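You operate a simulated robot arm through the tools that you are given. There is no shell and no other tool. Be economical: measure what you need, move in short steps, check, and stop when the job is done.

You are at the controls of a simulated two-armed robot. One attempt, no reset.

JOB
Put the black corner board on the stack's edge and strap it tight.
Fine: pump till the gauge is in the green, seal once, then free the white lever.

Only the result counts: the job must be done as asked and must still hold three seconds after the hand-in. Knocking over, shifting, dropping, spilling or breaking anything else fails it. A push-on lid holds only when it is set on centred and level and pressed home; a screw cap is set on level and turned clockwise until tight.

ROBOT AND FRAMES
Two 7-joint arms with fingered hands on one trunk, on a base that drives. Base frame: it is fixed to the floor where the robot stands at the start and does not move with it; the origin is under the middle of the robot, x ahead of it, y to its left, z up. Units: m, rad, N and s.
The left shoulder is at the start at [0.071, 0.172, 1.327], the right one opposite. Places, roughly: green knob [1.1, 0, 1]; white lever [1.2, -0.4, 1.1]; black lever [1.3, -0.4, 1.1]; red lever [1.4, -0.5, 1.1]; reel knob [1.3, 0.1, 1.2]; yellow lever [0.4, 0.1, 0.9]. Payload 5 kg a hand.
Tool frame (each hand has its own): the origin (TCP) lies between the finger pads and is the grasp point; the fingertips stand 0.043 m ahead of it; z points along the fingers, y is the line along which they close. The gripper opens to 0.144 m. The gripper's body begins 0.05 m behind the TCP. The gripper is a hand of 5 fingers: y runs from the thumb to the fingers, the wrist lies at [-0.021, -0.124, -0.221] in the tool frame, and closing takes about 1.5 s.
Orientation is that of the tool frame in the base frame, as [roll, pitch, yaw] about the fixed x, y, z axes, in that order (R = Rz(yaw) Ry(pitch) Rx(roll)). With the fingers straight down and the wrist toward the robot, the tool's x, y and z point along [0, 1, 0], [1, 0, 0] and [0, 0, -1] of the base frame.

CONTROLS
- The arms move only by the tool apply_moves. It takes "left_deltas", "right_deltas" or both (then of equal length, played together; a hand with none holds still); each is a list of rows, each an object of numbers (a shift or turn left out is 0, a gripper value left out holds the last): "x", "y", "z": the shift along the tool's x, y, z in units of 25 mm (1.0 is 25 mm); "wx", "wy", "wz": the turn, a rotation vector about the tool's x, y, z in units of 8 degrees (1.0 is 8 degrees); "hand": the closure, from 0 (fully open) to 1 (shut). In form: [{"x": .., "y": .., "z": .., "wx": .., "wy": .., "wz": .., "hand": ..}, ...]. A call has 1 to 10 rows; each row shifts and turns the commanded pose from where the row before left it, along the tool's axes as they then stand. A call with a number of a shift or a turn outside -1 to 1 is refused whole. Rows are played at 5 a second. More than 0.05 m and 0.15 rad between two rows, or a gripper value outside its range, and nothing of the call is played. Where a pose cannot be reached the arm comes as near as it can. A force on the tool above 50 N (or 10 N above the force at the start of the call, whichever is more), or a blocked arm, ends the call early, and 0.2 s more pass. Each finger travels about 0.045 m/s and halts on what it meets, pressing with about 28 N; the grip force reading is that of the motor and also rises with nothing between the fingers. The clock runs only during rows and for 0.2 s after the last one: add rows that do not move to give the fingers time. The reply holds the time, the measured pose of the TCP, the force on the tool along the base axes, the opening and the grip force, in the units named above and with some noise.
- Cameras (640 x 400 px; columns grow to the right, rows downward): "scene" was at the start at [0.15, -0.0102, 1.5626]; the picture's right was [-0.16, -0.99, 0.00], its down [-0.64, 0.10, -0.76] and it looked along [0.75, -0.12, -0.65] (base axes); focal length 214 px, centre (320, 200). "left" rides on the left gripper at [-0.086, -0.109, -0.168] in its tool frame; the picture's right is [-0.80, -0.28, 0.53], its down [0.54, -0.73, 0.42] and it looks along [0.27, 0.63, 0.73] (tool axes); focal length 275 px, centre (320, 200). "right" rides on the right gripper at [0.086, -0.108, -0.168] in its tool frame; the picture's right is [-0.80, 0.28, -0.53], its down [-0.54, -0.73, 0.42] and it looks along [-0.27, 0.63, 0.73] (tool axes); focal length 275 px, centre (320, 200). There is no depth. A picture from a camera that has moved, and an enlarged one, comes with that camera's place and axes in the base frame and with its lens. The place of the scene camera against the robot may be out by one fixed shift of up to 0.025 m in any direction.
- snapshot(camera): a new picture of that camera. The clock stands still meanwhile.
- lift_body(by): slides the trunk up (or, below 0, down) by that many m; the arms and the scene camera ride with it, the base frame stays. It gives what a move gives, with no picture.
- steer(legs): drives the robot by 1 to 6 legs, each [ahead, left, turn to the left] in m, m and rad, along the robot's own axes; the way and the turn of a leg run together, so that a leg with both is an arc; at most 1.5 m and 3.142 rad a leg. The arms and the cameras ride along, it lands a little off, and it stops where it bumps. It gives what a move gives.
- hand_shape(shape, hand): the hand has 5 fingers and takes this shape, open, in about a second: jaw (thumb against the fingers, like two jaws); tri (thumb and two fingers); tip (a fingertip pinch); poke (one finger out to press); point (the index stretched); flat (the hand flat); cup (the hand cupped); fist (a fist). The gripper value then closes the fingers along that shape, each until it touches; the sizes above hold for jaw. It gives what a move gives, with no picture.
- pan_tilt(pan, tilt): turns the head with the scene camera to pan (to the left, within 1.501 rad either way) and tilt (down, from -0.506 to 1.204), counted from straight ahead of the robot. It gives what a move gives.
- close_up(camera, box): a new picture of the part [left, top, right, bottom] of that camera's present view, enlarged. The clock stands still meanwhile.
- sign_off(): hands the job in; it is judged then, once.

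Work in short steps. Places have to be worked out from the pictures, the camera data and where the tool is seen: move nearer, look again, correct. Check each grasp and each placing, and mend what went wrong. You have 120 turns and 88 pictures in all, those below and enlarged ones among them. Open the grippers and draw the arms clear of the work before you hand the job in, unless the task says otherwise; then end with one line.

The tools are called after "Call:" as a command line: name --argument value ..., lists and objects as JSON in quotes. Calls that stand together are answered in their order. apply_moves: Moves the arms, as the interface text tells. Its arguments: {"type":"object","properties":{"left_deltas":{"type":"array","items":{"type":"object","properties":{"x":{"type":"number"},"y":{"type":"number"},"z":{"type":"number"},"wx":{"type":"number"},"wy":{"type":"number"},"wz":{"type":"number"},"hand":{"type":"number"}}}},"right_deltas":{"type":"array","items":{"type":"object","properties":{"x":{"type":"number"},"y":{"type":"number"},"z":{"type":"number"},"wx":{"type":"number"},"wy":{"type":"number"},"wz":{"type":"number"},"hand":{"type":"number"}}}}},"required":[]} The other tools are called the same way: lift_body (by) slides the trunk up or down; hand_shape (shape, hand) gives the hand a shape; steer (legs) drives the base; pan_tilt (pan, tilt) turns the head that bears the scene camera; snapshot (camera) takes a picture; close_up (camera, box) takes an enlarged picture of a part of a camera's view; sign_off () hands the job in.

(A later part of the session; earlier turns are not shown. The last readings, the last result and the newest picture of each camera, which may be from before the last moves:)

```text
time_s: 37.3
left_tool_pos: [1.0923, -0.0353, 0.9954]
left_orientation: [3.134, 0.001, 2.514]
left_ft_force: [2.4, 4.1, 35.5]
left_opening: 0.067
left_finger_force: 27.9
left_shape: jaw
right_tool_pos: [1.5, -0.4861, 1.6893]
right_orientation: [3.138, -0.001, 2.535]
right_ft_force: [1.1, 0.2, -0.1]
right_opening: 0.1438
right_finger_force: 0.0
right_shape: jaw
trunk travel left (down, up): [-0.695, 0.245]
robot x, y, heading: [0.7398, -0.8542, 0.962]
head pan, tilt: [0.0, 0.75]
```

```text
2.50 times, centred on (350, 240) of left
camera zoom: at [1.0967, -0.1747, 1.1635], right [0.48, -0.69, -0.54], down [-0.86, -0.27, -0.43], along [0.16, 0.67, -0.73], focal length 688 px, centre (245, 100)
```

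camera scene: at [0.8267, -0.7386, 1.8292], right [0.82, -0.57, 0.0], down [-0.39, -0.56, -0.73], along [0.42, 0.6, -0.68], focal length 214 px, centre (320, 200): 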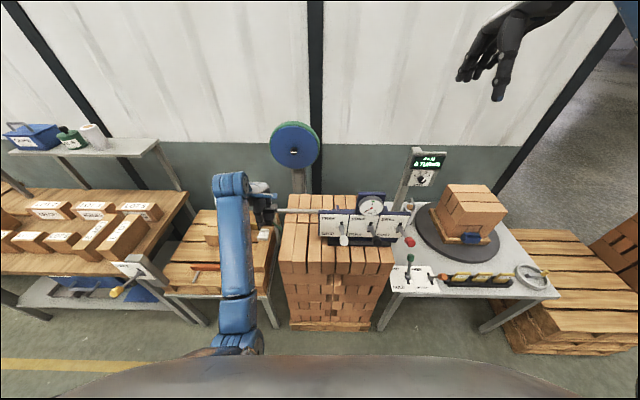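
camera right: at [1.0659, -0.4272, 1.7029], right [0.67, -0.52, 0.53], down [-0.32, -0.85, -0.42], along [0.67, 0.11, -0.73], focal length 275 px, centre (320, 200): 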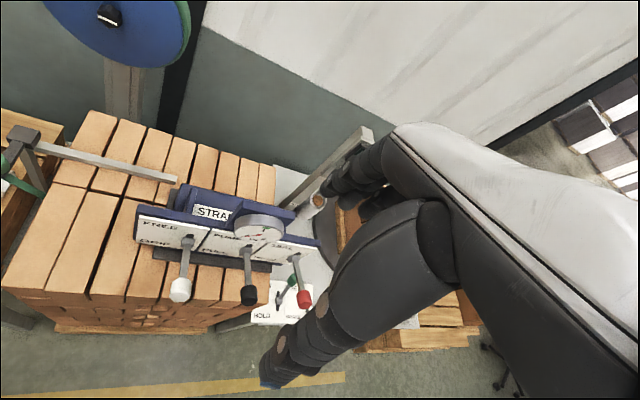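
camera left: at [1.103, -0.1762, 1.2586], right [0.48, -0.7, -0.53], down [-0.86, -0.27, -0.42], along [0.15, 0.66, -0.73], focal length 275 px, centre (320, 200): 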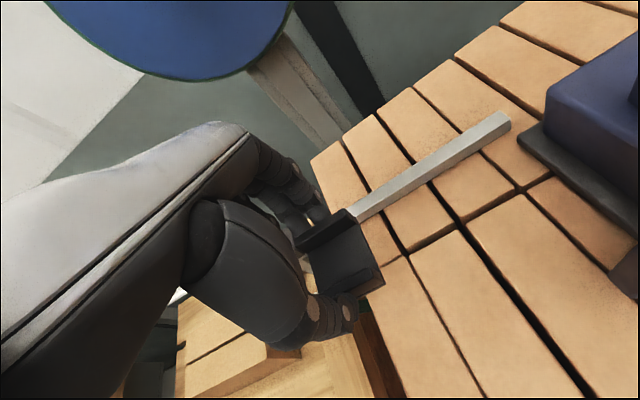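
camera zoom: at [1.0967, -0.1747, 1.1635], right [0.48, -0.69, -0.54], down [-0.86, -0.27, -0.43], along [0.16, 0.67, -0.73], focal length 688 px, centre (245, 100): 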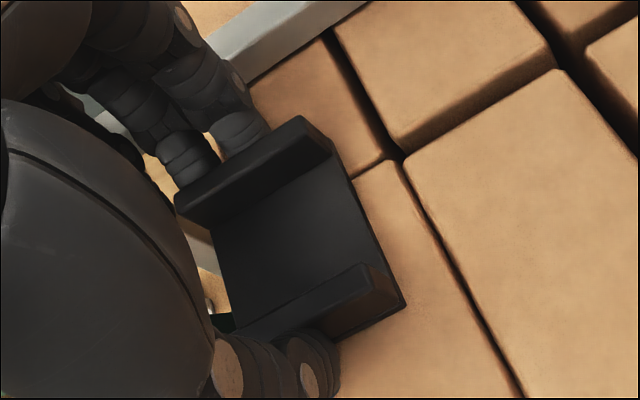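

There is 35 N of contact at TCP z≈0.995, the expected seated height. I'll ease the pressure, then nudge inward until the flange touches the face.

Call:
apply_moves --left_deltas '[{"z": -0.3}, {}, {"x": -0.1}, {"x": -0.1}, {}]'

Call:
apply_moves --left_deltas '[{"x": -0.1}, {"x": -0.1}, {}]'

```text
time_s: 38.5
left_tool_pos: [1.092, -0.0386, 0.9966]
left_orientation: [-3.139, 0.001, 2.514]
left_ft_force: [-3.9, 2.5, 11.0]
left_opening: 0.0662
left_finger_force: 28.5
left_shape: jaw
right_tool_pos: [1.5006, -0.4829, 1.6859]
right_orientation: [3.139, 0.002, 2.535]
right_ft_force: [-0.4, 0.3, 0.0]
right_opening: 0.1438
right_finger_force: 0.1
right_shape: jaw
trunk travel left (down, up): [-0.695, 0.245]
robot x, y, heading: [0.7372, -0.8536, 0.96]
head pan, tilt: [0.0, 0.75]
```

```text
time_s: 39.3
left_tool_pos: [1.0961, -0.0389, 0.9962]
left_orientation: [3.14, 0.002, 2.514]
left_ft_force: [-6.2, 2.1, 10.4]
left_opening: 0.0658
left_finger_force: 28.2
left_shape: jaw
right_tool_pos: [1.4999, -0.4817, 1.6868]
right_orientation: [3.139, -0.002, 2.535]
right_ft_force: [-0.9, -0.2, 0.3]
right_opening: 0.1437
right_finger_force: 0.1
right_shape: jaw
trunk travel left (down, up): [-0.695, 0.245]
robot x, y, heading: [0.7425, -0.8566, 0.961]
head pan, tilt: [0.0, 0.75]
```

Call:
apply_moves --left_deltas '[{"x": -0.12}, {"x": -0.12}, {}]'

Call:
close_up --camera "left" --box '[280, 160, 420, 320]'

```text
time_s: 40.1
left_tool_pos: [1.1006, -0.0419, 0.996]
left_orientation: [-3.141, 0.0, 2.515]
left_ft_force: [-18.7, 11.0, 9.3]
left_opening: 0.0658
left_finger_force: 28.6
left_shape: jaw
right_tool_pos: [1.4976, -0.4802, 1.6872]
right_orientation: [3.14, 0.002, 2.534]
right_ft_force: [0.4, 0.3, 0.1]
right_opening: 0.1437
right_finger_force: 0.1
right_shape: jaw
trunk travel left (down, up): [-0.695, 0.245]
robot x, y, heading: [0.7396, -0.8514, 0.965]
head pan, tilt: [0.0, 0.75]
```

```text
2.50 times, centred on (350, 240) of left
camera zoom: at [1.1064, -0.1794, 1.1651], right [0.48, -0.7, -0.53], down [-0.86, -0.27, -0.42], along [0.15, 0.66, -0.73], focal length 688 px, centre (245, 100)
```

zoom: 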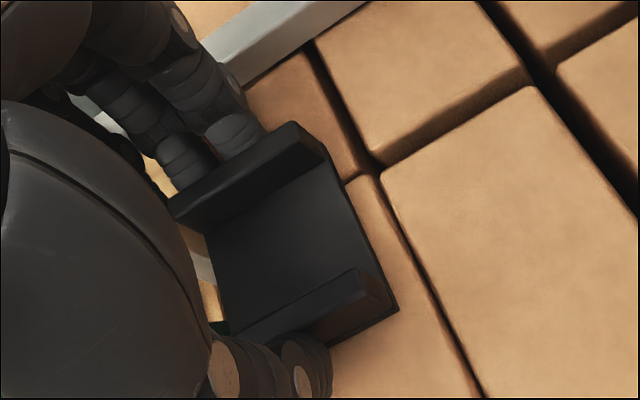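

The flange now bears on the face at about 21 N. I'll ease off and open just enough to release.

Call:
apply_moves --left_deltas '[{"x": 0.2}, {"hand": 0.33}, {}, {}, {}, {}]'

Call:
apply_moves --left_deltas '[{"z": -0.5}, {"z": -0.8}, {"z": -1}, {"z": -1}, {"z": -1}, {"z": -1}, {"z": -1}]'

Call:
snapshot --camera "left"

Call:
close_up --camera "scene" --box '[210, 165, 410, 290]'

```text
time_s: 41.5
left_tool_pos: [1.1011, -0.0414, 0.9963]
left_orientation: [-3.141, 0.003, 2.513]
left_ft_force: [0.3, -0.2, 0.7]
left_opening: 0.096
left_finger_force: 0.0
left_shape: jaw
right_tool_pos: [1.5024, -0.4814, 1.6847]
right_orientation: [-3.14, -0.001, 2.534]
right_ft_force: [1.5, 0.0, 0.5]
right_opening: 0.1436
right_finger_force: 0.0
right_shape: jaw
trunk travel left (down, up): [-0.695, 0.245]
robot x, y, heading: [0.7396, -0.8561, 0.962]
head pan, tilt: [0.0, 0.75]
```

```text
time_s: 43.1
left_tool_pos: [1.1003, -0.0401, 1.1555]
left_orientation: [-3.14, 0.001, 2.514]
left_ft_force: [0.7, -0.2, -0.5]
left_opening: 0.0959
left_finger_force: 0.0
left_shape: jaw
right_tool_pos: [1.501, -0.481, 1.6842]
right_orientation: [3.141, -0.001, 2.534]
right_ft_force: [0.1, 0.3, 0.2]
right_opening: 0.1436
right_finger_force: 0.0
right_shape: jaw
trunk travel left (down, up): [-0.695, 0.245]
robot x, y, heading: [0.7405, -0.8533, 0.963]
head pan, tilt: [0.0, 0.75]
```

```text
47 pictures are left
camera left: at [1.1065, -0.1782, 1.3239], right [0.48, -0.7, -0.53], down [-0.87, -0.27, -0.42], along [0.15, 0.66, -0.73], focal length 275 px, centre (320, 200)
```

left: 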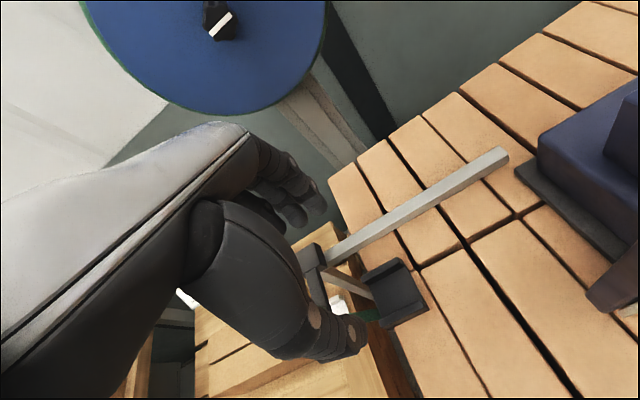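

```text
3.20 times, centred on (310, 228) of scene
camera zoom: at [0.8321, -0.7426, 1.8292], right [0.82, -0.57, 0.0], down [-0.39, -0.56, -0.73], along [0.42, 0.6, -0.68], focal length 686 px, centre (352, 112)
```

zoom: 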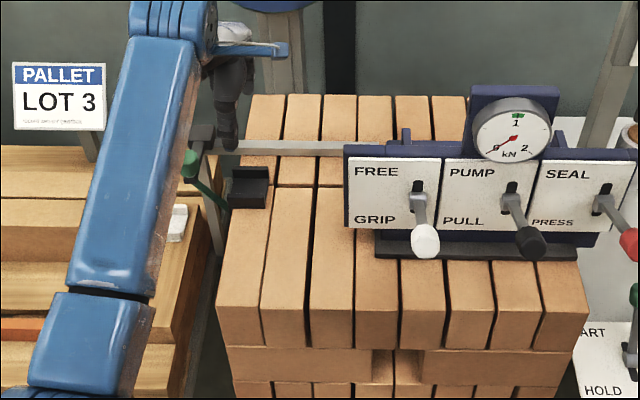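

The board sits squarely on the edge. Next I need to run the green knob along its rail to the tool. The panel overhangs on the near side, so I'll push with the left hand tilted toward the tool and trailing the knob. First I back off to the left of the knob and tilt.

Call:
apply_moves --left_deltas '[{"x": 0.97}, {"x": 0.97}, {"x": 0.97}, {"x": 0.97}, {"x": 0.97}, {"x": 0.97}, {"x": 0.97}, {"x": 0.97}]'

Call:
apply_moves --left_deltas '[{"wy": -1}, {"wy": -1}, {"wy": -1}, {"wy": -1}, {"wy": -1}, {"wy": -1}, {"wy": -1}, {}]'

Call:
snapshot --camera "left"

Call:
snapshot --camera "scene"

```text
time_s: 44.9
left_tool_pos: [0.942, 0.0746, 1.1524]
left_orientation: [3.141, 0.002, 2.512]
left_ft_force: [0.1, 0.4, -0.5]
left_opening: 0.0964
left_finger_force: 0.1
left_shape: jaw
right_tool_pos: [1.501, -0.4811, 1.6863]
right_orientation: [3.142, 0.001, 2.535]
right_ft_force: [-0.2, -0.4, 0.1]
right_opening: 0.1438
right_finger_force: 0.0
right_shape: jaw
trunk travel left (down, up): [-0.695, 0.245]
robot x, y, heading: [0.7405, -0.8592, 0.953]
head pan, tilt: [0.0, 0.75]
```

```text
time_s: 46.7
left_tool_pos: [0.9448, 0.0723, 1.1545]
left_orientation: [-3.138, 0.98, 2.516]
left_ft_force: [-0.3, 1.1, 0.1]
left_opening: 0.0962
left_finger_force: 0.0
left_shape: jaw
right_tool_pos: [1.5019, -0.4807, 1.6855]
right_orientation: [-3.141, -0.001, 2.535]
right_ft_force: [-0.2, 0.6, 0.2]
right_opening: 0.1439
right_finger_force: 0.1
right_shape: jaw
trunk travel left (down, up): [-0.695, 0.245]
robot x, y, heading: [0.7378, -0.8542, 0.962]
head pan, tilt: [0.0, 0.75]
```

```text
45 pictures are left
camera left: at [0.8066, 0.0391, 1.3196], right [0.55, -0.75, 0.36], down [-0.39, -0.62, -0.69], along [0.74, 0.24, -0.63], focal length 275 px, centre (320, 200)
```

left: 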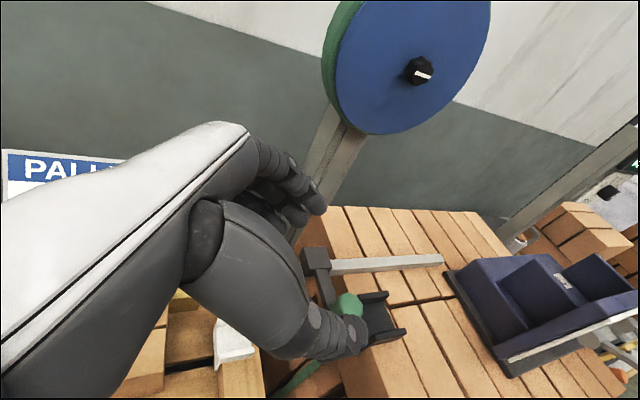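

```text
44 pictures are left
camera scene: at [0.8321, -0.7422, 1.8292], right [0.82, -0.57, 0.0], down [-0.39, -0.56, -0.73], along [0.42, 0.6, -0.68], focal length 214 px, centre (320, 200)
```

scene: 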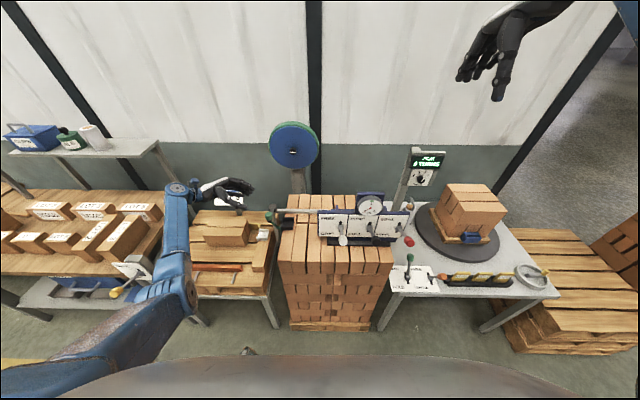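

The tilt was reached. I'll close the fingers nearly shut so the tips form a shallow notch and bring them just behind the knob.

Call:
apply_moves --left_deltas '[{"hand": 0.84}, {}, {}, {}, {"x": 0.53, "z": 0.77}, {"x": 0.53, "z": 0.77}, {"x": 0.53, "z": 0.77}, {"x": 0.53, "z": 0.77}, {"x": 0.53, "z": 0.77}, {}]'

Call:
snapshot --camera "left"

Call:
close_up --camera "scene" --box '[190, 150, 350, 260]'

```text
time_s: 48.9
left_tool_pos: [0.9782, 0.0462, 1.0456]
left_orientation: [-3.139, 0.978, 2.515]
left_ft_force: [0.0, -0.7, 0.2]
left_opening: 0.0234
left_finger_force: 0.1
left_shape: jaw
right_tool_pos: [1.5016, -0.4812, 1.6857]
right_orientation: [-3.14, -0.001, 2.535]
right_ft_force: [0.3, -0.7, -1.0]
right_opening: 0.1437
right_finger_force: 0.0
right_shape: jaw
trunk travel left (down, up): [-0.695, 0.245]
robot x, y, heading: [0.7362, -0.8572, 0.964]
head pan, tilt: [0.0, 0.75]
```

```text
43 pictures are left
camera left: at [0.841, 0.0125, 1.2118], right [0.55, -0.75, 0.36], down [-0.39, -0.62, -0.69], along [0.74, 0.24, -0.63], focal length 275 px, centre (320, 200)
```

left: 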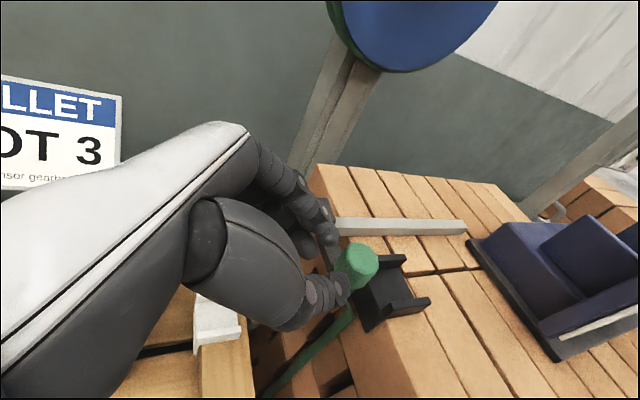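

```text
3.64 times, centred on (270, 205) of scene
camera zoom: at [0.8319, -0.7421, 1.8292], right [0.82, -0.57, 0.0], down [-0.39, -0.56, -0.73], along [0.42, 0.6, -0.68], focal length 780 px, centre (502, 182)
```

zoom: 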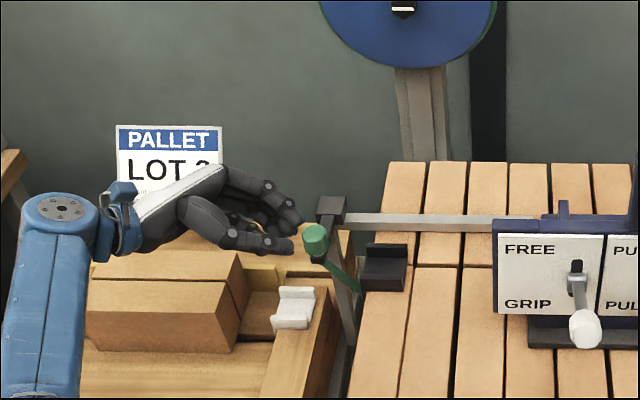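

The tips are lined up right behind the knob. I'll push along the rail direction.

Call:
apply_moves --left_deltas '[{"x": -0.28, "z": 0.415}, {"x": -0.28, "z": 0.415}, {"x": -0.28, "z": 0.415}, {"x": -0.28, "z": 0.415}, {"x": -0.28, "z": 0.415}, {"x": -0.28, "z": 0.415}, {}]'

Call:
snapshot --camera "left"

```text
time_s: 50.5
left_tool_pos: [1.0402, 0.0017, 1.0455]
left_orientation: [-3.137, 0.979, 2.516]
left_ft_force: [0.5, 1.0, -1.0]
left_opening: 0.0237
left_finger_force: 0.0
left_shape: jaw
right_tool_pos: [1.5024, -0.4806, 1.6847]
right_orientation: [-3.141, 0.001, 2.534]
right_ft_force: [-0.3, -0.1, 0.9]
right_opening: 0.1437
right_finger_force: 0.2
right_shape: jaw
trunk travel left (down, up): [-0.695, 0.245]
robot x, y, heading: [0.743, -0.858, 0.962]
head pan, tilt: [0.0, 0.75]
```

```text
41 pictures are left
camera left: at [0.9029, -0.0321, 1.2113], right [0.55, -0.75, 0.36], down [-0.39, -0.62, -0.69], along [0.74, 0.24, -0.63], focal length 275 px, centre (320, 200)
```

left: 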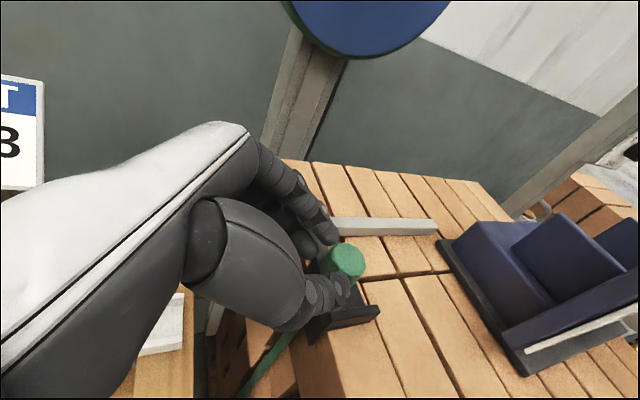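

The knob slides easily. I'll keep pushing toward the tool.

Call:
apply_moves --left_deltas '[{"x": -0.35, "z": 0.52}, {"x": -0.35, "z": 0.52}, {"x": -0.35, "z": 0.52}, {"x": -0.35, "z": 0.52}, {"x": -0.35, "z": 0.52}, {"x": -0.35, "z": 0.52}, {"x": -0.35, "z": 0.52}, {"x": -0.35, "z": 0.52}, {}]'

Call:
snapshot --camera "left"

Call:
close_up --camera "scene" --box '[230, 160, 430, 285]'

```text
time_s: 52.5
left_tool_pos: [1.1412, -0.0712, 1.046]
left_orientation: [3.141, 0.98, 2.513]
left_ft_force: [0.9, 0.4, 0.2]
left_opening: 0.0235
left_finger_force: 0.0
left_shape: jaw
right_tool_pos: [1.5017, -0.48, 1.6854]
right_orientation: [-3.141, -0.001, 2.534]
right_ft_force: [0.0, 0.8, 1.1]
right_opening: 0.1438
right_finger_force: 0.0
right_shape: jaw
trunk travel left (down, up): [-0.695, 0.245]
robot x, y, heading: [0.7402, -0.8574, 0.958]
head pan, tilt: [0.0, 0.75]
```

```text
40 pictures are left
camera left: at [1.0031, -0.1043, 1.2118], right [0.55, -0.75, 0.36], down [-0.39, -0.62, -0.69], along [0.74, 0.24, -0.63], focal length 275 px, centre (320, 200)
```

left: 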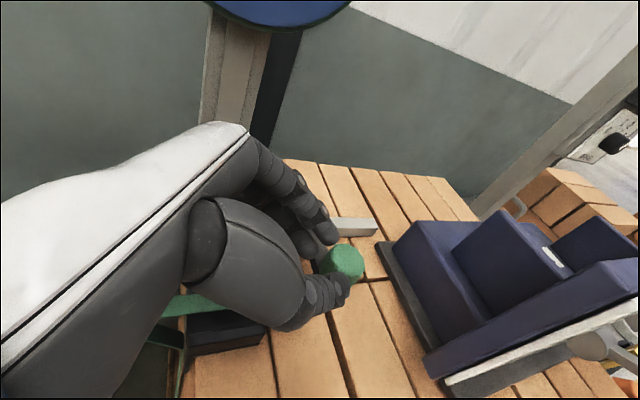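

```text
3.20 times, centred on (330, 222) of scene
camera zoom: at [0.8321, -0.7421, 1.8292], right [0.82, -0.57, 0.0], down [-0.39, -0.56, -0.73], along [0.42, 0.6, -0.68], focal length 686 px, centre (288, 128)
```

zoom: 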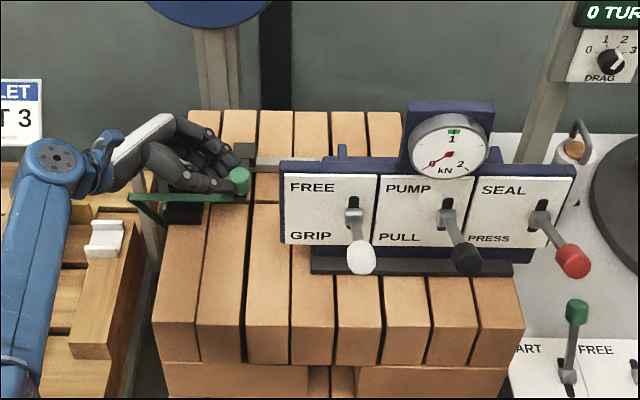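

The strap runs through the board's channel. I'll push on gently toward the end stop.

Call:
apply_moves --left_deltas '[{"x": -0.28, "z": 0.415}, {"x": -0.28, "z": 0.415}, {"x": -0.28, "z": 0.415}, {"x": -0.28, "z": 0.415}, {}]'

Call:
snapshot --camera "left"

Call:
close_up --camera "scene" --box '[230, 160, 430, 285]'

```text
time_s: 53.7
left_tool_pos: [1.1819, -0.0986, 1.0464]
left_orientation: [3.139, 0.98, 2.509]
left_ft_force: [-1.9, -0.2, -0.2]
left_opening: 0.0232
left_finger_force: 0.0
left_shape: jaw
right_tool_pos: [1.5024, -0.4809, 1.6855]
right_orientation: [3.141, -0.001, 2.533]
right_ft_force: [-0.8, -0.4, -0.9]
right_opening: 0.1439
right_finger_force: 0.0
right_shape: jaw
trunk travel left (down, up): [-0.695, 0.245]
robot x, y, heading: [0.7359, -0.8564, 0.964]
head pan, tilt: [0.0, 0.75]
```

```text
38 pictures are left
camera left: at [1.0441, -0.1323, 1.2125], right [0.55, -0.75, 0.36], down [-0.39, -0.62, -0.69], along [0.74, 0.24, -0.63], focal length 275 px, centre (320, 200)
```

left: 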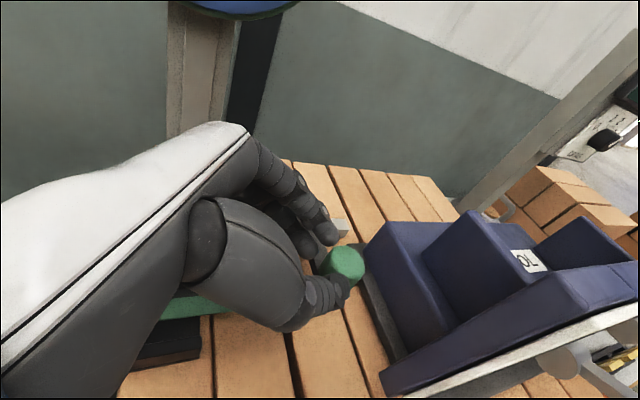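

```text
3.20 times, centred on (330, 222) of scene
camera zoom: at [0.8321, -0.7422, 1.8292], right [0.82, -0.57, 0.0], down [-0.39, -0.56, -0.73], along [0.42, 0.6, -0.68], focal length 686 px, centre (288, 128)
```

zoom: 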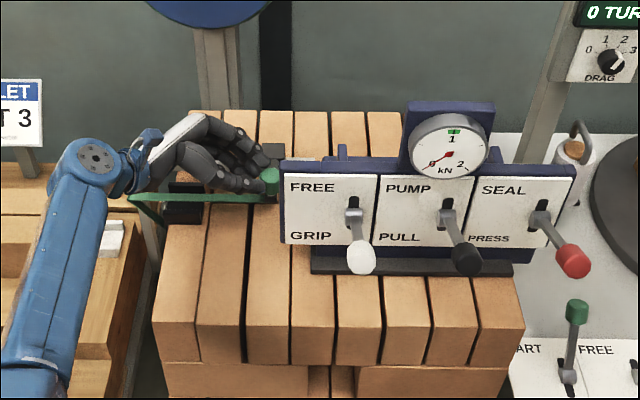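

Call:
apply_moves --left_deltas '[{"x": -0.14, "z": 0.21}, {"x": -0.14, "z": 0.21}, {"x": -0.14, "z": 0.21}, {"x": -0.14, "z": 0.21}, {}]'

Call:
snapshot --camera "left"

```text
time_s: 54.9
left_tool_pos: [1.2024, -0.1133, 1.0456]
left_orientation: [-3.14, 0.98, 2.515]
left_ft_force: [-0.8, -0.5, 1.1]
left_opening: 0.023
left_finger_force: 0.1
left_shape: jaw
right_tool_pos: [1.5022, -0.4811, 1.6854]
right_orientation: [3.14, 0.0, 2.533]
right_ft_force: [0.9, -0.6, 0.3]
right_opening: 0.1436
right_finger_force: 0.0
right_shape: jaw
trunk travel left (down, up): [-0.695, 0.245]
robot x, y, heading: [0.7392, -0.8567, 0.963]
head pan, tilt: [0.0, 0.75]
```

```text
36 pictures are left
camera left: at [1.0653, -0.1477, 1.2114], right [0.55, -0.75, 0.36], down [-0.39, -0.62, -0.69], along [0.74, 0.24, -0.63], focal length 275 px, centre (320, 200)
```

left: 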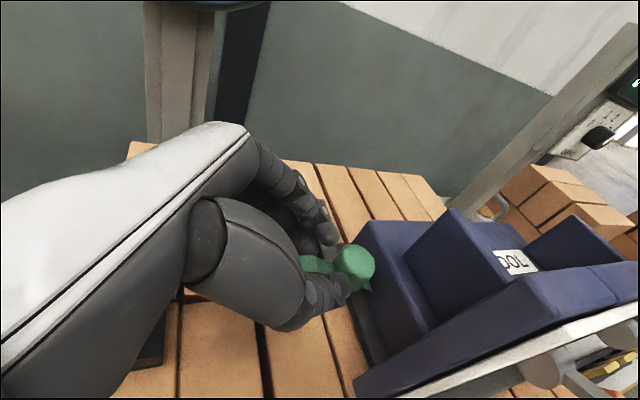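

The knob appears to have snapped ahead into the tool. I'll follow gently to confirm it's at its stop.

Call:
apply_moves --left_deltas '[{"x": -0.14, "z": 0.21}, {"x": -0.14, "z": 0.21}, {"x": -0.14, "z": 0.21}, {"x": -0.14, "z": 0.21}, {}]'

Call:
close_up --camera "left" --box '[220, 160, 480, 400]'

```text
time_s: 56.1
left_tool_pos: [1.2216, -0.1288, 1.0459]
left_orientation: [3.141, 0.98, 2.512]
left_ft_force: [-17.9, 5.2, 4.7]
left_opening: 0.0285
left_finger_force: 17.1
left_shape: jaw
right_tool_pos: [1.5012, -0.4811, 1.6859]
right_orientation: [-3.141, 0.001, 2.533]
right_ft_force: [0.6, 0.3, -1.1]
right_opening: 0.1437
right_finger_force: 0.1
right_shape: jaw
trunk travel left (down, up): [-0.695, 0.245]
robot x, y, heading: [0.7415, -0.8526, 0.962]
head pan, tilt: [0.0, 0.75]
```

```text
1.67 times, centred on (350, 280) of left
camera zoom: at [1.0843, -0.1625, 1.2125], right [0.55, -0.75, 0.36], down [-0.39, -0.62, -0.69], along [0.74, 0.24, -0.63], focal length 459 px, centre (270, 67)
```

zoom: 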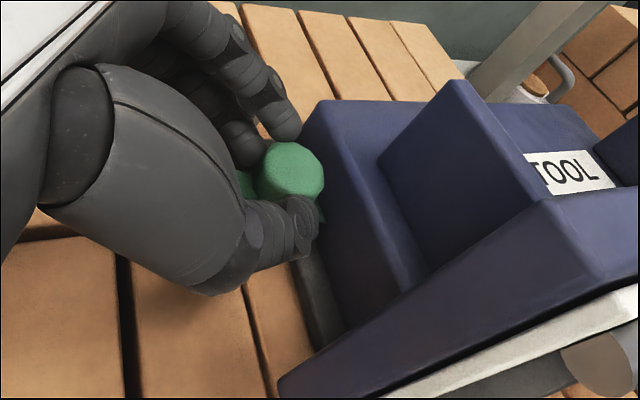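

The knob is at its stop (18 N). I'll open slightly and back the left hand off along the rail, then check the knob stays put and see the lever states.

Call:
apply_moves --left_deltas '[{"hand": 0.6}, {}, {"x": 0.56, "z": -0.83}, {"x": 0.56, "z": -0.83}, {"x": 0.56, "z": -0.83}, {"x": 0.56, "z": -0.83}, {"x": -0.8, "z": -0.55}, {"x": -0.8, "z": -0.55}, {"x": -0.8, "z": -0.55}, {"x": -0.8, "z": -0.55}]'

Call:
apply_moves --left_deltas '[{"x": 0.56, "z": -0.83}, {"x": 0.56, "z": -0.83}, {"x": 0.56, "z": -0.83}, {"x": 0.56, "z": -0.83}, {"x": 0.56, "z": -0.83}, {"x": 0.56, "z": -0.83}]'

Call:
snapshot --camera "left"

Call:
close_up --camera "scene" --box '[230, 160, 430, 285]'

```text
time_s: 58.3
left_tool_pos: [1.1396, -0.0677, 1.1418]
left_orientation: [-3.141, 0.979, 2.514]
left_ft_force: [0.4, -0.3, -0.8]
left_opening: 0.0571
left_finger_force: 0.0
left_shape: jaw
right_tool_pos: [1.5009, -0.4814, 1.6862]
right_orientation: [3.14, 0.001, 2.534]
right_ft_force: [0.2, -0.3, 1.7]
right_opening: 0.1438
right_finger_force: 0.1
right_shape: jaw
trunk travel left (down, up): [-0.695, 0.245]
robot x, y, heading: [0.7419, -0.8551, 0.962]
head pan, tilt: [0.0, 0.75]
```

```text
time_s: 59.7
left_tool_pos: [1.0181, 0.0215, 1.1415]
left_orientation: [-3.141, 0.98, 2.513]
left_ft_force: [0.5, 0.0, 0.0]
left_opening: 0.0571
left_finger_force: 0.1
left_shape: jaw
right_tool_pos: [1.5007, -0.4812, 1.6862]
right_orientation: [-3.14, 0.001, 2.534]
right_ft_force: [-0.8, 0.2, 0.0]
right_opening: 0.1436
right_finger_force: 0.0
right_shape: jaw
trunk travel left (down, up): [-0.695, 0.245]
robot x, y, heading: [0.7402, -0.8553, 0.96]
head pan, tilt: [0.0, 0.75]
```

```text
34 pictures are left
camera left: at [0.88, -0.0126, 1.3068], right [0.55, -0.75, 0.36], down [-0.39, -0.62, -0.69], along [0.74, 0.24, -0.63], focal length 275 px, centre (320, 200)
```

left: 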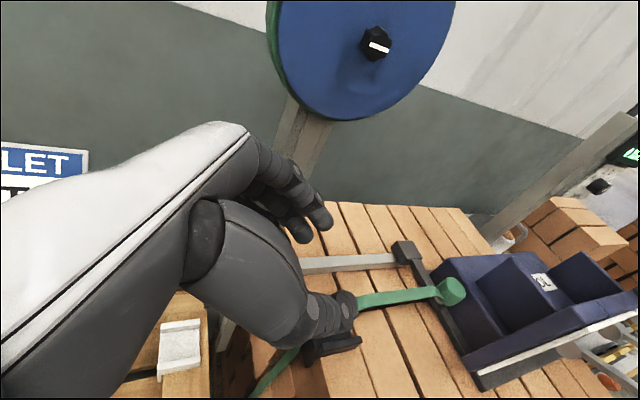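

```text
3.20 times, centred on (330, 222) of scene
camera zoom: at [0.8311, -0.7416, 1.8292], right [0.82, -0.57, 0.0], down [-0.39, -0.56, -0.73], along [0.42, 0.6, -0.68], focal length 686 px, centre (288, 128)
```

zoom: 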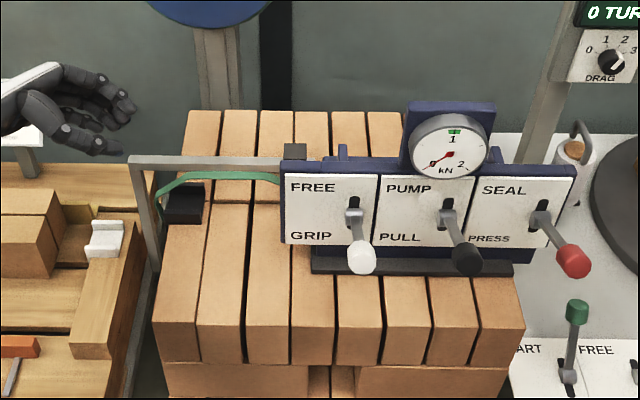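

The knob is parked in the tool and the strap lies over the board. Now for the levers with the right hand: I'll draw it back and down, then tilt it forward so the jaw can cage a lever vertically.

Call:
apply_moves --right_deltas '[{"y": -0.9, "z": 0.8}, {"y": -0.9, "z": 0.8}, {"y": -0.9, "z": 0.8}, {"y": -0.9, "z": 0.8}, {"y": -0.9, "z": 0.8}, {"y": -0.9, "z": 0.8}, {"y": -0.9, "z": 0.8}, {"y": -0.9, "z": 0.8}, {"y": -0.9, "z": 0.8}, {"y": -0.9, "z": 0.8}]'

Call:
apply_moves --right_deltas '[{"x": 0.9, "wx": -0.94}, {"x": 0.9, "wx": -0.94}, {"x": 0.9, "wx": -0.94}, {"x": 0.9, "wx": -0.94}, {"x": 0.9, "wx": -0.94}, {"x": 0.9, "wx": -0.94}, {"x": 0.9}, {"x": 0.9}]'

Call:
snapshot --camera "right"

```text
time_s: 61.9
left_tool_pos: [1.0157, 0.0203, 1.1415]
left_orientation: [3.141, 0.981, 2.514]
left_ft_force: [-0.6, -0.2, 0.0]
left_opening: 0.0571
left_finger_force: 0.1
left_shape: jaw
right_tool_pos: [1.3713, -0.666, 1.4858]
right_orientation: [3.14, 0.0, 2.535]
right_ft_force: [-0.6, -0.2, -0.1]
right_opening: 0.1435
right_finger_force: 0.0
right_shape: jaw
trunk travel left (down, up): [-0.695, 0.245]
robot x, y, heading: [0.7389, -0.8545, 0.96]
head pan, tilt: [0.0, 0.75]
```

```text
time_s: 63.7
left_tool_pos: [1.0173, 0.0231, 1.1401]
left_orientation: [-3.138, 0.981, 2.514]
left_ft_force: [-0.1, 0.4, -0.8]
left_opening: 0.0572
left_finger_force: 0.0
left_shape: jaw
right_tool_pos: [1.3522, -0.4856, 1.5151]
right_orientation: [2.378, 0.014, 2.583]
right_ft_force: [-0.8, 1.3, -0.2]
right_opening: 0.1437
right_finger_force: 0.0
right_shape: jaw
right hand out of reach, approached as far as the arm can: row 2, 3, 4, 5, 6, 7, 8
trunk travel left (down, up): [-0.695, 0.245]
robot x, y, heading: [0.7409, -0.8504, 0.961]
head pan, tilt: [0.0, 0.75]
```

```text
32 pictures are left
camera right: at [1.1754, -0.6035, 1.5598], right [0.58, -0.56, 0.59], down [0.35, -0.49, -0.8], along [0.74, 0.67, -0.09], focal length 275 px, centre (320, 200)
```

right: 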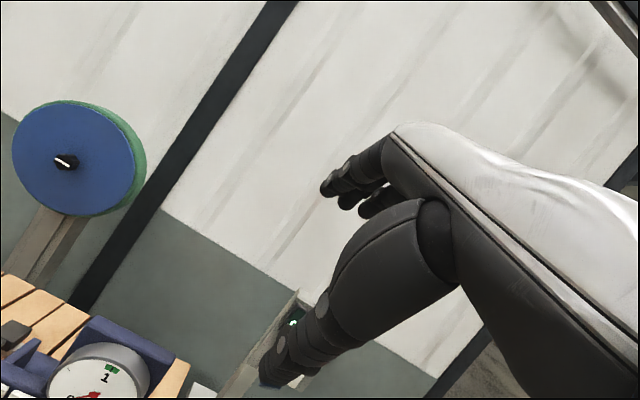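

The tilt cramped the right arm too close to the body. I'll drive back 0.12 m for room, then lower the right hand.

Call:
steer --legs '[[-0.12, 0, 0]]'

Call:
apply_moves --right_deltas '[{"z": 0.7, "y": -0.7}, {"z": 0.7, "y": -0.7}, {"z": 0.7, "y": -0.7}, {"z": 0.7, "y": -0.7}, {"z": 0.7, "y": -0.7}, {"z": 0.7, "y": -0.7}]'

Call:
snapshot --camera "right"

Call:
snapshot --camera "scene"

```text
time_s: 65.0
left_tool_pos: [0.9513, -0.0718, 1.1379]
left_orientation: [-3.133, 0.979, 2.522]
left_ft_force: [0.4, -0.1, -0.1]
left_opening: 0.0572
left_finger_force: 0.0
left_shape: jaw
right_tool_pos: [1.2869, -0.5774, 1.5118]
right_orientation: [2.381, 0.012, 2.589]
right_ft_force: [0.0, 0.7, -0.8]
right_opening: 0.1441
right_finger_force: 0.1
right_shape: jaw
trunk travel left (down, up): [-0.695, 0.245]
robot x, y, heading: [0.6707, -0.9536, 0.967]
head pan, tilt: [0.0, 0.75]
```

```text
time_s: 66.3
left_tool_pos: [0.9475, -0.0745, 1.1403]
left_orientation: [3.139, 0.981, 2.513]
left_ft_force: [-0.3, 0.3, -0.5]
left_opening: 0.0572
left_finger_force: 0.1
left_shape: jaw
right_tool_pos: [1.2843, -0.5825, 1.4833]
right_orientation: [2.382, 0.012, 2.594]
right_ft_force: [-0.3, 0.0, 0.1]
right_opening: 0.144
right_finger_force: 0.0
right_shape: jaw
right hand out of reach, approached as far as the arm can: row 2, 3, 4, 5, 6
trunk travel left (down, up): [-0.695, 0.245]
robot x, y, heading: [0.6722, -0.9516, 0.966]
head pan, tilt: [0.0, 0.75]
```

```text
31 pictures are left
camera right: at [1.1093, -0.7015, 1.5283], right [0.59, -0.55, 0.59], down [0.35, -0.49, -0.8], along [0.73, 0.68, -0.09], focal length 275 px, centre (320, 200)
```

right: 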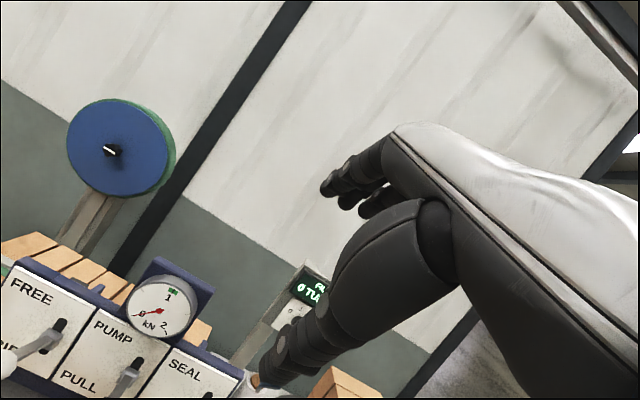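

```text
30 pictures are left
camera scene: at [0.7629, -0.8367, 1.8292], right [0.82, -0.57, 0.0], down [-0.39, -0.56, -0.73], along [0.42, 0.6, -0.68], focal length 214 px, centre (320, 200)
```

scene: 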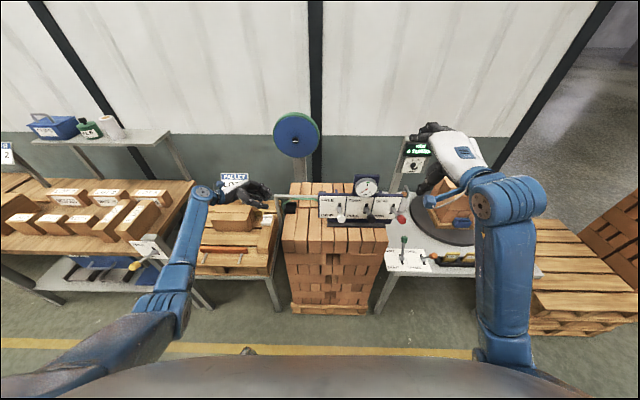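

The right arm is still cramped with the trunk this high. I'll move the left hand further out and up, then lower the trunk 0.25 m so the right arm reaches the levers at a natural height.

Call:
apply_moves --left_deltas '[{"x": -0.18, "z": -0.93}, {"x": -0.18, "z": -0.93}, {"x": -0.18, "z": -0.93}, {"x": -0.18, "z": -0.93}, {"x": -0.18, "z": -0.93}, {"x": -0.18, "z": -0.93}]'

Call:
lift_body --by -0.22

Call:
snapshot --camera "right"

```text
time_s: 67.8
left_tool_pos: [0.868, -0.0168, 1.2413]
left_orientation: [3.138, 0.98, 2.51]
left_ft_force: [0.0, -0.6, -1.1]
left_opening: 0.057
left_finger_force: 0.0
left_shape: jaw
right_tool_pos: [1.2856, -0.583, 1.483]
right_orientation: [2.382, 0.011, 2.592]
right_ft_force: [-0.4, -0.8, 1.1]
right_opening: 0.144
right_finger_force: 0.1
right_shape: jaw
trunk travel left (down, up): [-0.695, 0.245]
robot x, y, heading: [0.6738, -0.9492, 0.961]
head pan, tilt: [0.0, 0.75]
```

```text
time_s: 70.1
left_tool_pos: [0.8674, -0.0171, 1.0216]
left_orientation: [-3.139, 0.979, 2.517]
left_ft_force: [-0.7, -0.4, 0.0]
left_opening: 0.0573
left_finger_force: 0.1
left_shape: jaw
right_tool_pos: [1.2856, -0.5822, 1.264]
right_orientation: [2.379, 0.01, 2.594]
right_ft_force: [-0.7, -0.9, -0.2]
right_opening: 0.1439
right_finger_force: 0.1
right_shape: jaw
trunk travel left (down, up): [-0.475, 0.465]
robot x, y, heading: [0.6714, -0.9503, 0.963]
head pan, tilt: [0.0, 0.75]
```

```text
29 pictures are left
camera right: at [1.1108, -0.7031, 1.3082], right [0.59, -0.55, 0.59], down [0.35, -0.49, -0.8], along [0.73, 0.68, -0.09], focal length 275 px, centre (320, 200)
```

right: 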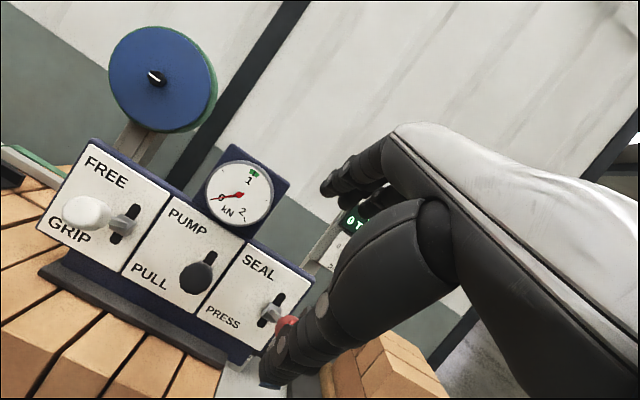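

From two right-camera views I triangulate the white knob at (1.181,-0.381,1.129) and the black at (1.288,-0.457,1.127). All levers sit about 27° up with arms of about 0.13 m. I'll bring the half-open right hand in front of the white lever.

Call:
apply_moves --right_deltas '[{"x": 0.97, "hand": 0.5}, {"x": 0.97}, {"x": 0.97}, {"x": 0.97}, {"x": 0.97}, {"x": 0.97}, {"x": 0.97}, {"x": 0.97}, {}]'

Call:
snapshot --camera "right"

```text
time_s: 72.1
left_tool_pos: [0.8674, -0.0174, 1.0201]
left_orientation: [-3.14, 0.978, 2.516]
left_ft_force: [0.2, -0.4, 0.8]
left_opening: 0.0573
left_finger_force: 0.1
left_shape: jaw
right_tool_pos: [1.2853, -0.5834, 1.2635]
right_orientation: [2.381, 0.01, 2.594]
right_ft_force: [0.3, 0.6, 0.2]
right_opening: 0.0724
right_finger_force: 0.0
right_shape: jaw
right hand out of reach, approached as far as the arm can: row 1, 2, 3, 4, 5, 6, 7, 8
trunk travel left (down, up): [-0.475, 0.465]
robot x, y, heading: [0.6697, -0.9523, 0.962]
head pan, tilt: [0.0, 0.75]
```

```text
28 pictures are left
camera right: at [1.1109, -0.7029, 1.308], right [0.59, -0.55, 0.59], down [0.35, -0.49, -0.8], along [0.73, 0.68, -0.09], focal length 275 px, centre (320, 200)
```

right: 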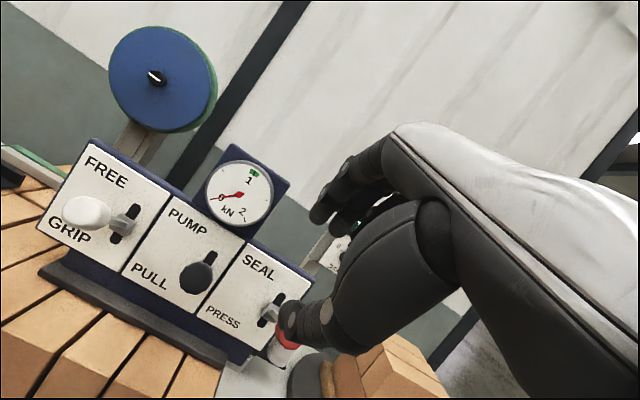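

The wrist was too close to the shoulder because the arm can't fold that far. I'll back the base up 0.12 m more, after which the lever positions are comfortably in range.

Call:
steer --legs '[[-0.12, 0, 0]]'

Call:
apply_moves --right_deltas '[{"x": 0.9}, {"x": 0.9}, {"x": 0.9}, {"x": 0.9}, {"x": 0.9}, {"x": 0.9}, {"x": 0.9}, {"x": 0.9}, {}]'

Call:
snapshot --camera "right"

```text
time_s: 73.3
left_tool_pos: [0.8007, -0.1168, 1.0194]
left_orientation: [-3.14, 0.98, 2.514]
left_ft_force: [-0.2, 0.0, 0.1]
left_opening: 0.0571
left_finger_force: 0.0
left_shape: jaw
right_tool_pos: [1.216, -0.6834, 1.262]
right_orientation: [2.38, 0.01, 2.593]
right_ft_force: [-0.3, -0.6, 0.4]
right_opening: 0.0725
right_finger_force: 0.1
right_shape: jaw
trunk travel left (down, up): [-0.475, 0.465]
robot x, y, heading: [0.6045, -1.0534, 0.962]
head pan, tilt: [0.0, 0.75]
```

```text
time_s: 75.3
left_tool_pos: [0.8009, -0.1167, 1.021]
left_orientation: [3.138, 0.978, 2.51]
left_ft_force: [-0.1, 0.5, 0.0]
left_opening: 0.0574
left_finger_force: 0.1
left_shape: jaw
right_tool_pos: [1.2165, -0.6833, 1.2624]
right_orientation: [2.381, 0.01, 2.593]
right_ft_force: [0.5, 0.4, -0.3]
right_opening: 0.0724
right_finger_force: 0.1
right_shape: jaw
right hand out of reach, approached as far as the arm can: row 1, 2, 3, 4, 5, 6, 7, 8
trunk travel left (down, up): [-0.475, 0.465]
robot x, y, heading: [0.6016, -1.0499, 0.958]
head pan, tilt: [0.0, 0.75]
```

```text
27 pictures are left
camera right: at [1.0418, -0.8032, 1.308], right [0.59, -0.55, 0.59], down [0.35, -0.49, -0.8], along [0.73, 0.68, -0.09], focal length 275 px, centre (320, 200)
```

right: 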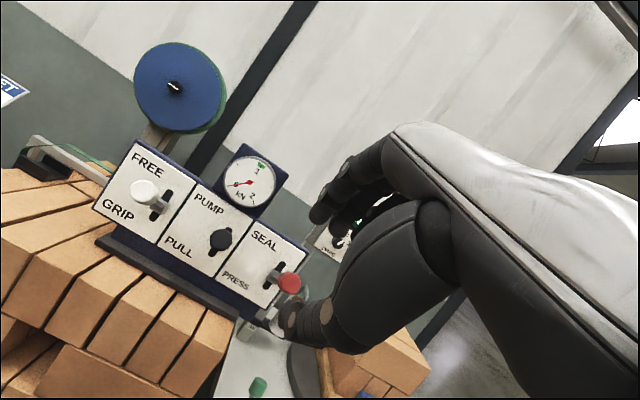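

I need to reach the arm forward first and then sideways.

Call:
apply_moves --right_deltas '[{"y": 0.7, "z": 0.7}, {"y": 0.7, "z": 0.7}, {"y": 0.7, "z": 0.7}, {"y": 0.7, "z": 0.7}, {"y": 0.7, "z": 0.7}]'

Call:
apply_moves --right_deltas '[{"x": 0.95}, {"x": 0.95}, {"x": 0.95}, {"x": 0.95}, {"x": 0.95}, {"x": 0.95}, {"x": 0.95}, {"x": 0.95}, {}]'

Call:
snapshot --camera "right"

```text
time_s: 76.5
left_tool_pos: [0.8011, -0.1175, 1.0207]
left_orientation: [-3.141, 0.978, 2.514]
left_ft_force: [0.2, -0.1, -1.0]
left_opening: 0.0573
left_finger_force: 0.0
left_shape: jaw
right_tool_pos: [1.2555, -0.6333, 1.2508]
right_orientation: [2.382, 0.008, 2.604]
right_ft_force: [0.6, -0.3, -0.4]
right_opening: 0.0726
right_finger_force: 0.1
right_shape: jaw
right hand out of reach, approached as far as the arm can: row 1, 2, 3, 4, 5
trunk travel left (down, up): [-0.475, 0.465]
robot x, y, heading: [0.6017, -1.0489, 0.962]
head pan, tilt: [0.0, 0.75]
```

```text
time_s: 78.5
left_tool_pos: [0.8, -0.1178, 1.0208]
left_orientation: [-3.141, 0.98, 2.514]
left_ft_force: [0.2, 0.2, 0.8]
left_opening: 0.0573
left_finger_force: 0.2
left_shape: jaw
right_tool_pos: [1.2551, -0.6349, 1.252]
right_orientation: [2.383, 0.009, 2.604]
right_ft_force: [-0.5, 0.4, -0.1]
right_opening: 0.0722
right_finger_force: 0.0
right_shape: jaw
right hand out of reach, approached as far as the arm can: row 1, 2, 3, 4, 5, 6, 7, 8
trunk travel left (down, up): [-0.475, 0.465]
robot x, y, heading: [0.6029, -1.0542, 0.96]
head pan, tilt: [0.0, 0.75]
```

```text
26 pictures are left
camera right: at [1.0822, -0.7562, 1.297], right [0.6, -0.55, 0.59], down [0.35, -0.48, -0.8], along [0.72, 0.68, -0.1], focal length 275 px, centre (320, 200)
```

right: 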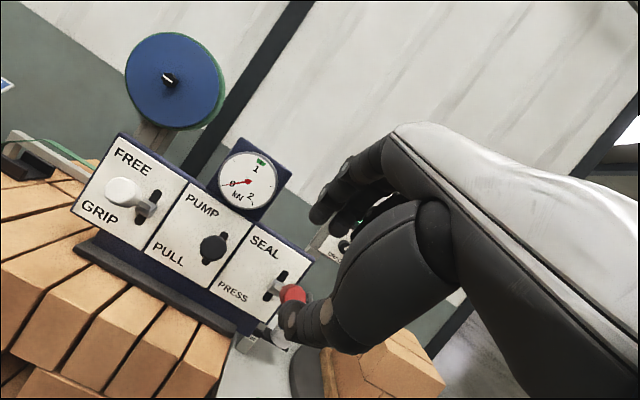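

Tilted forward, the right wrist hits a limit. I'll go back to the vertical hand that worked, close it, and press levers down from above.

Call:
apply_moves --right_deltas '[{"wx": 0.9, "hand": 1.0}, {"wx": 0.9}, {"wx": 0.9}, {"wx": 0.9}, {"wx": 0.9}, {"wx": 0.93, "wz": 0.2}, {"wz": 0.33}, {}]'

Call:
steer --legs '[[0.08, 0, 0]]'

```text
time_s: 80.3
left_tool_pos: [0.8008, -0.1173, 1.0217]
left_orientation: [-3.138, 0.979, 2.518]
left_ft_force: [-0.2, -0.5, 0.2]
left_opening: 0.0575
left_finger_force: 0.0
left_shape: jaw
right_tool_pos: [1.2551, -0.6345, 1.2507]
right_orientation: [3.138, 0.008, 2.519]
right_ft_force: [0.0, 0.7, -0.1]
right_opening: 0.0003
right_finger_force: 28.4
right_shape: jaw
trunk travel left (down, up): [-0.475, 0.465]
robot x, y, heading: [0.6007, -1.0467, 0.956]
head pan, tilt: [0.0, 0.75]
```

```text
time_s: 81.4
left_tool_pos: [0.8459, -0.0542, 1.0243]
left_orientation: [3.14, 0.979, 2.511]
left_ft_force: [0.1, 0.6, -0.1]
left_opening: 0.0573
left_finger_force: 0.0
left_shape: jaw
right_tool_pos: [1.2999, -0.5736, 1.2527]
right_orientation: [3.136, 0.009, 2.517]
right_ft_force: [-0.5, -0.6, 0.7]
right_opening: 0.0
right_finger_force: 27.5
right_shape: jaw
trunk travel left (down, up): [-0.475, 0.465]
robot x, y, heading: [0.651, -0.9867, 0.956]
head pan, tilt: [0.0, 0.75]
```

Call:
apply_moves --right_deltas '[{"x": 0.93}, {"x": 0.93}, {"x": 0.93}, {"x": 0.93}, {"x": 0.93}, {"x": 0.93}, {"x": 0.93}, {"x": 0.93}, {"x": 0.93}, {}]'

Call:
apply_moves --right_deltas '[{"y": 0.8}, {"y": 0.8}, {"y": 0.8}, {"y": 0.8}, {}]'

Call:
snapshot --camera "right"

Call:
close_up --camera "scene" --box '[250, 130, 450, 255]'

```text
time_s: 83.6
left_tool_pos: [0.8472, -0.052, 1.0221]
left_orientation: [-3.139, 0.979, 2.513]
left_ft_force: [0.5, -0.6, -0.8]
left_opening: 0.0574
left_finger_force: 0.1
left_shape: jaw
right_tool_pos: [1.1333, -0.4489, 1.2495]
right_orientation: [3.139, 0.009, 2.517]
right_ft_force: [0.2, -0.4, -0.4]
right_opening: 0.0
right_finger_force: 27.7
right_shape: jaw
trunk travel left (down, up): [-0.475, 0.465]
robot x, y, heading: [0.6493, -0.9803, 0.953]
head pan, tilt: [0.0, 0.75]
```

```text
time_s: 84.8
left_tool_pos: [0.8467, -0.0534, 1.0216]
left_orientation: [-3.141, 0.981, 2.511]
left_ft_force: [1.1, -0.6, -0.1]
left_opening: 0.0572
left_finger_force: 0.1
left_shape: jaw
right_tool_pos: [1.1803, -0.3865, 1.2499]
right_orientation: [3.138, 0.011, 2.517]
right_ft_force: [-0.1, -0.1, -0.4]
right_opening: 0.0
right_finger_force: 27.9
right_shape: jaw
trunk travel left (down, up): [-0.475, 0.465]
robot x, y, heading: [0.6432, -0.9871, 0.958]
head pan, tilt: [0.0, 0.75]
```

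```text
25 pictures are left
camera right: at [1.045, -0.4226, 1.4163], right [0.81, -0.23, 0.54], down [0.02, -0.91, -0.42], along [0.59, 0.35, -0.73], focal length 275 px, centre (320, 200)
```

right: 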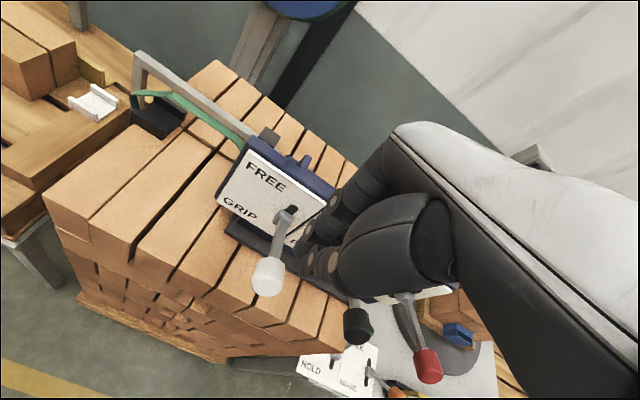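

```text
3.20 times, centred on (350, 192) of scene
camera zoom: at [0.7406, -0.8743, 1.6092], right [0.82, -0.57, 0.0], down [-0.39, -0.56, -0.73], along [0.42, 0.6, -0.68], focal length 686 px, centre (224, 224)
```

zoom: 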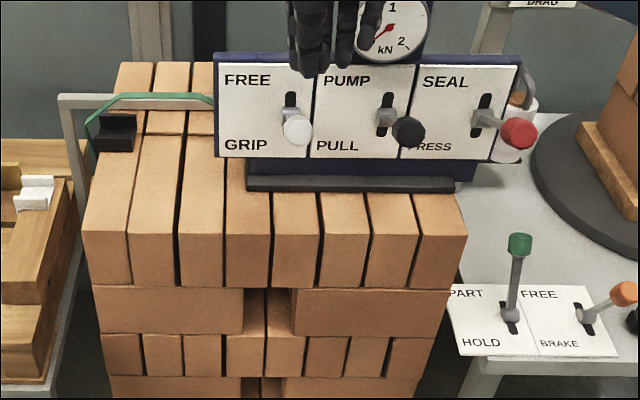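

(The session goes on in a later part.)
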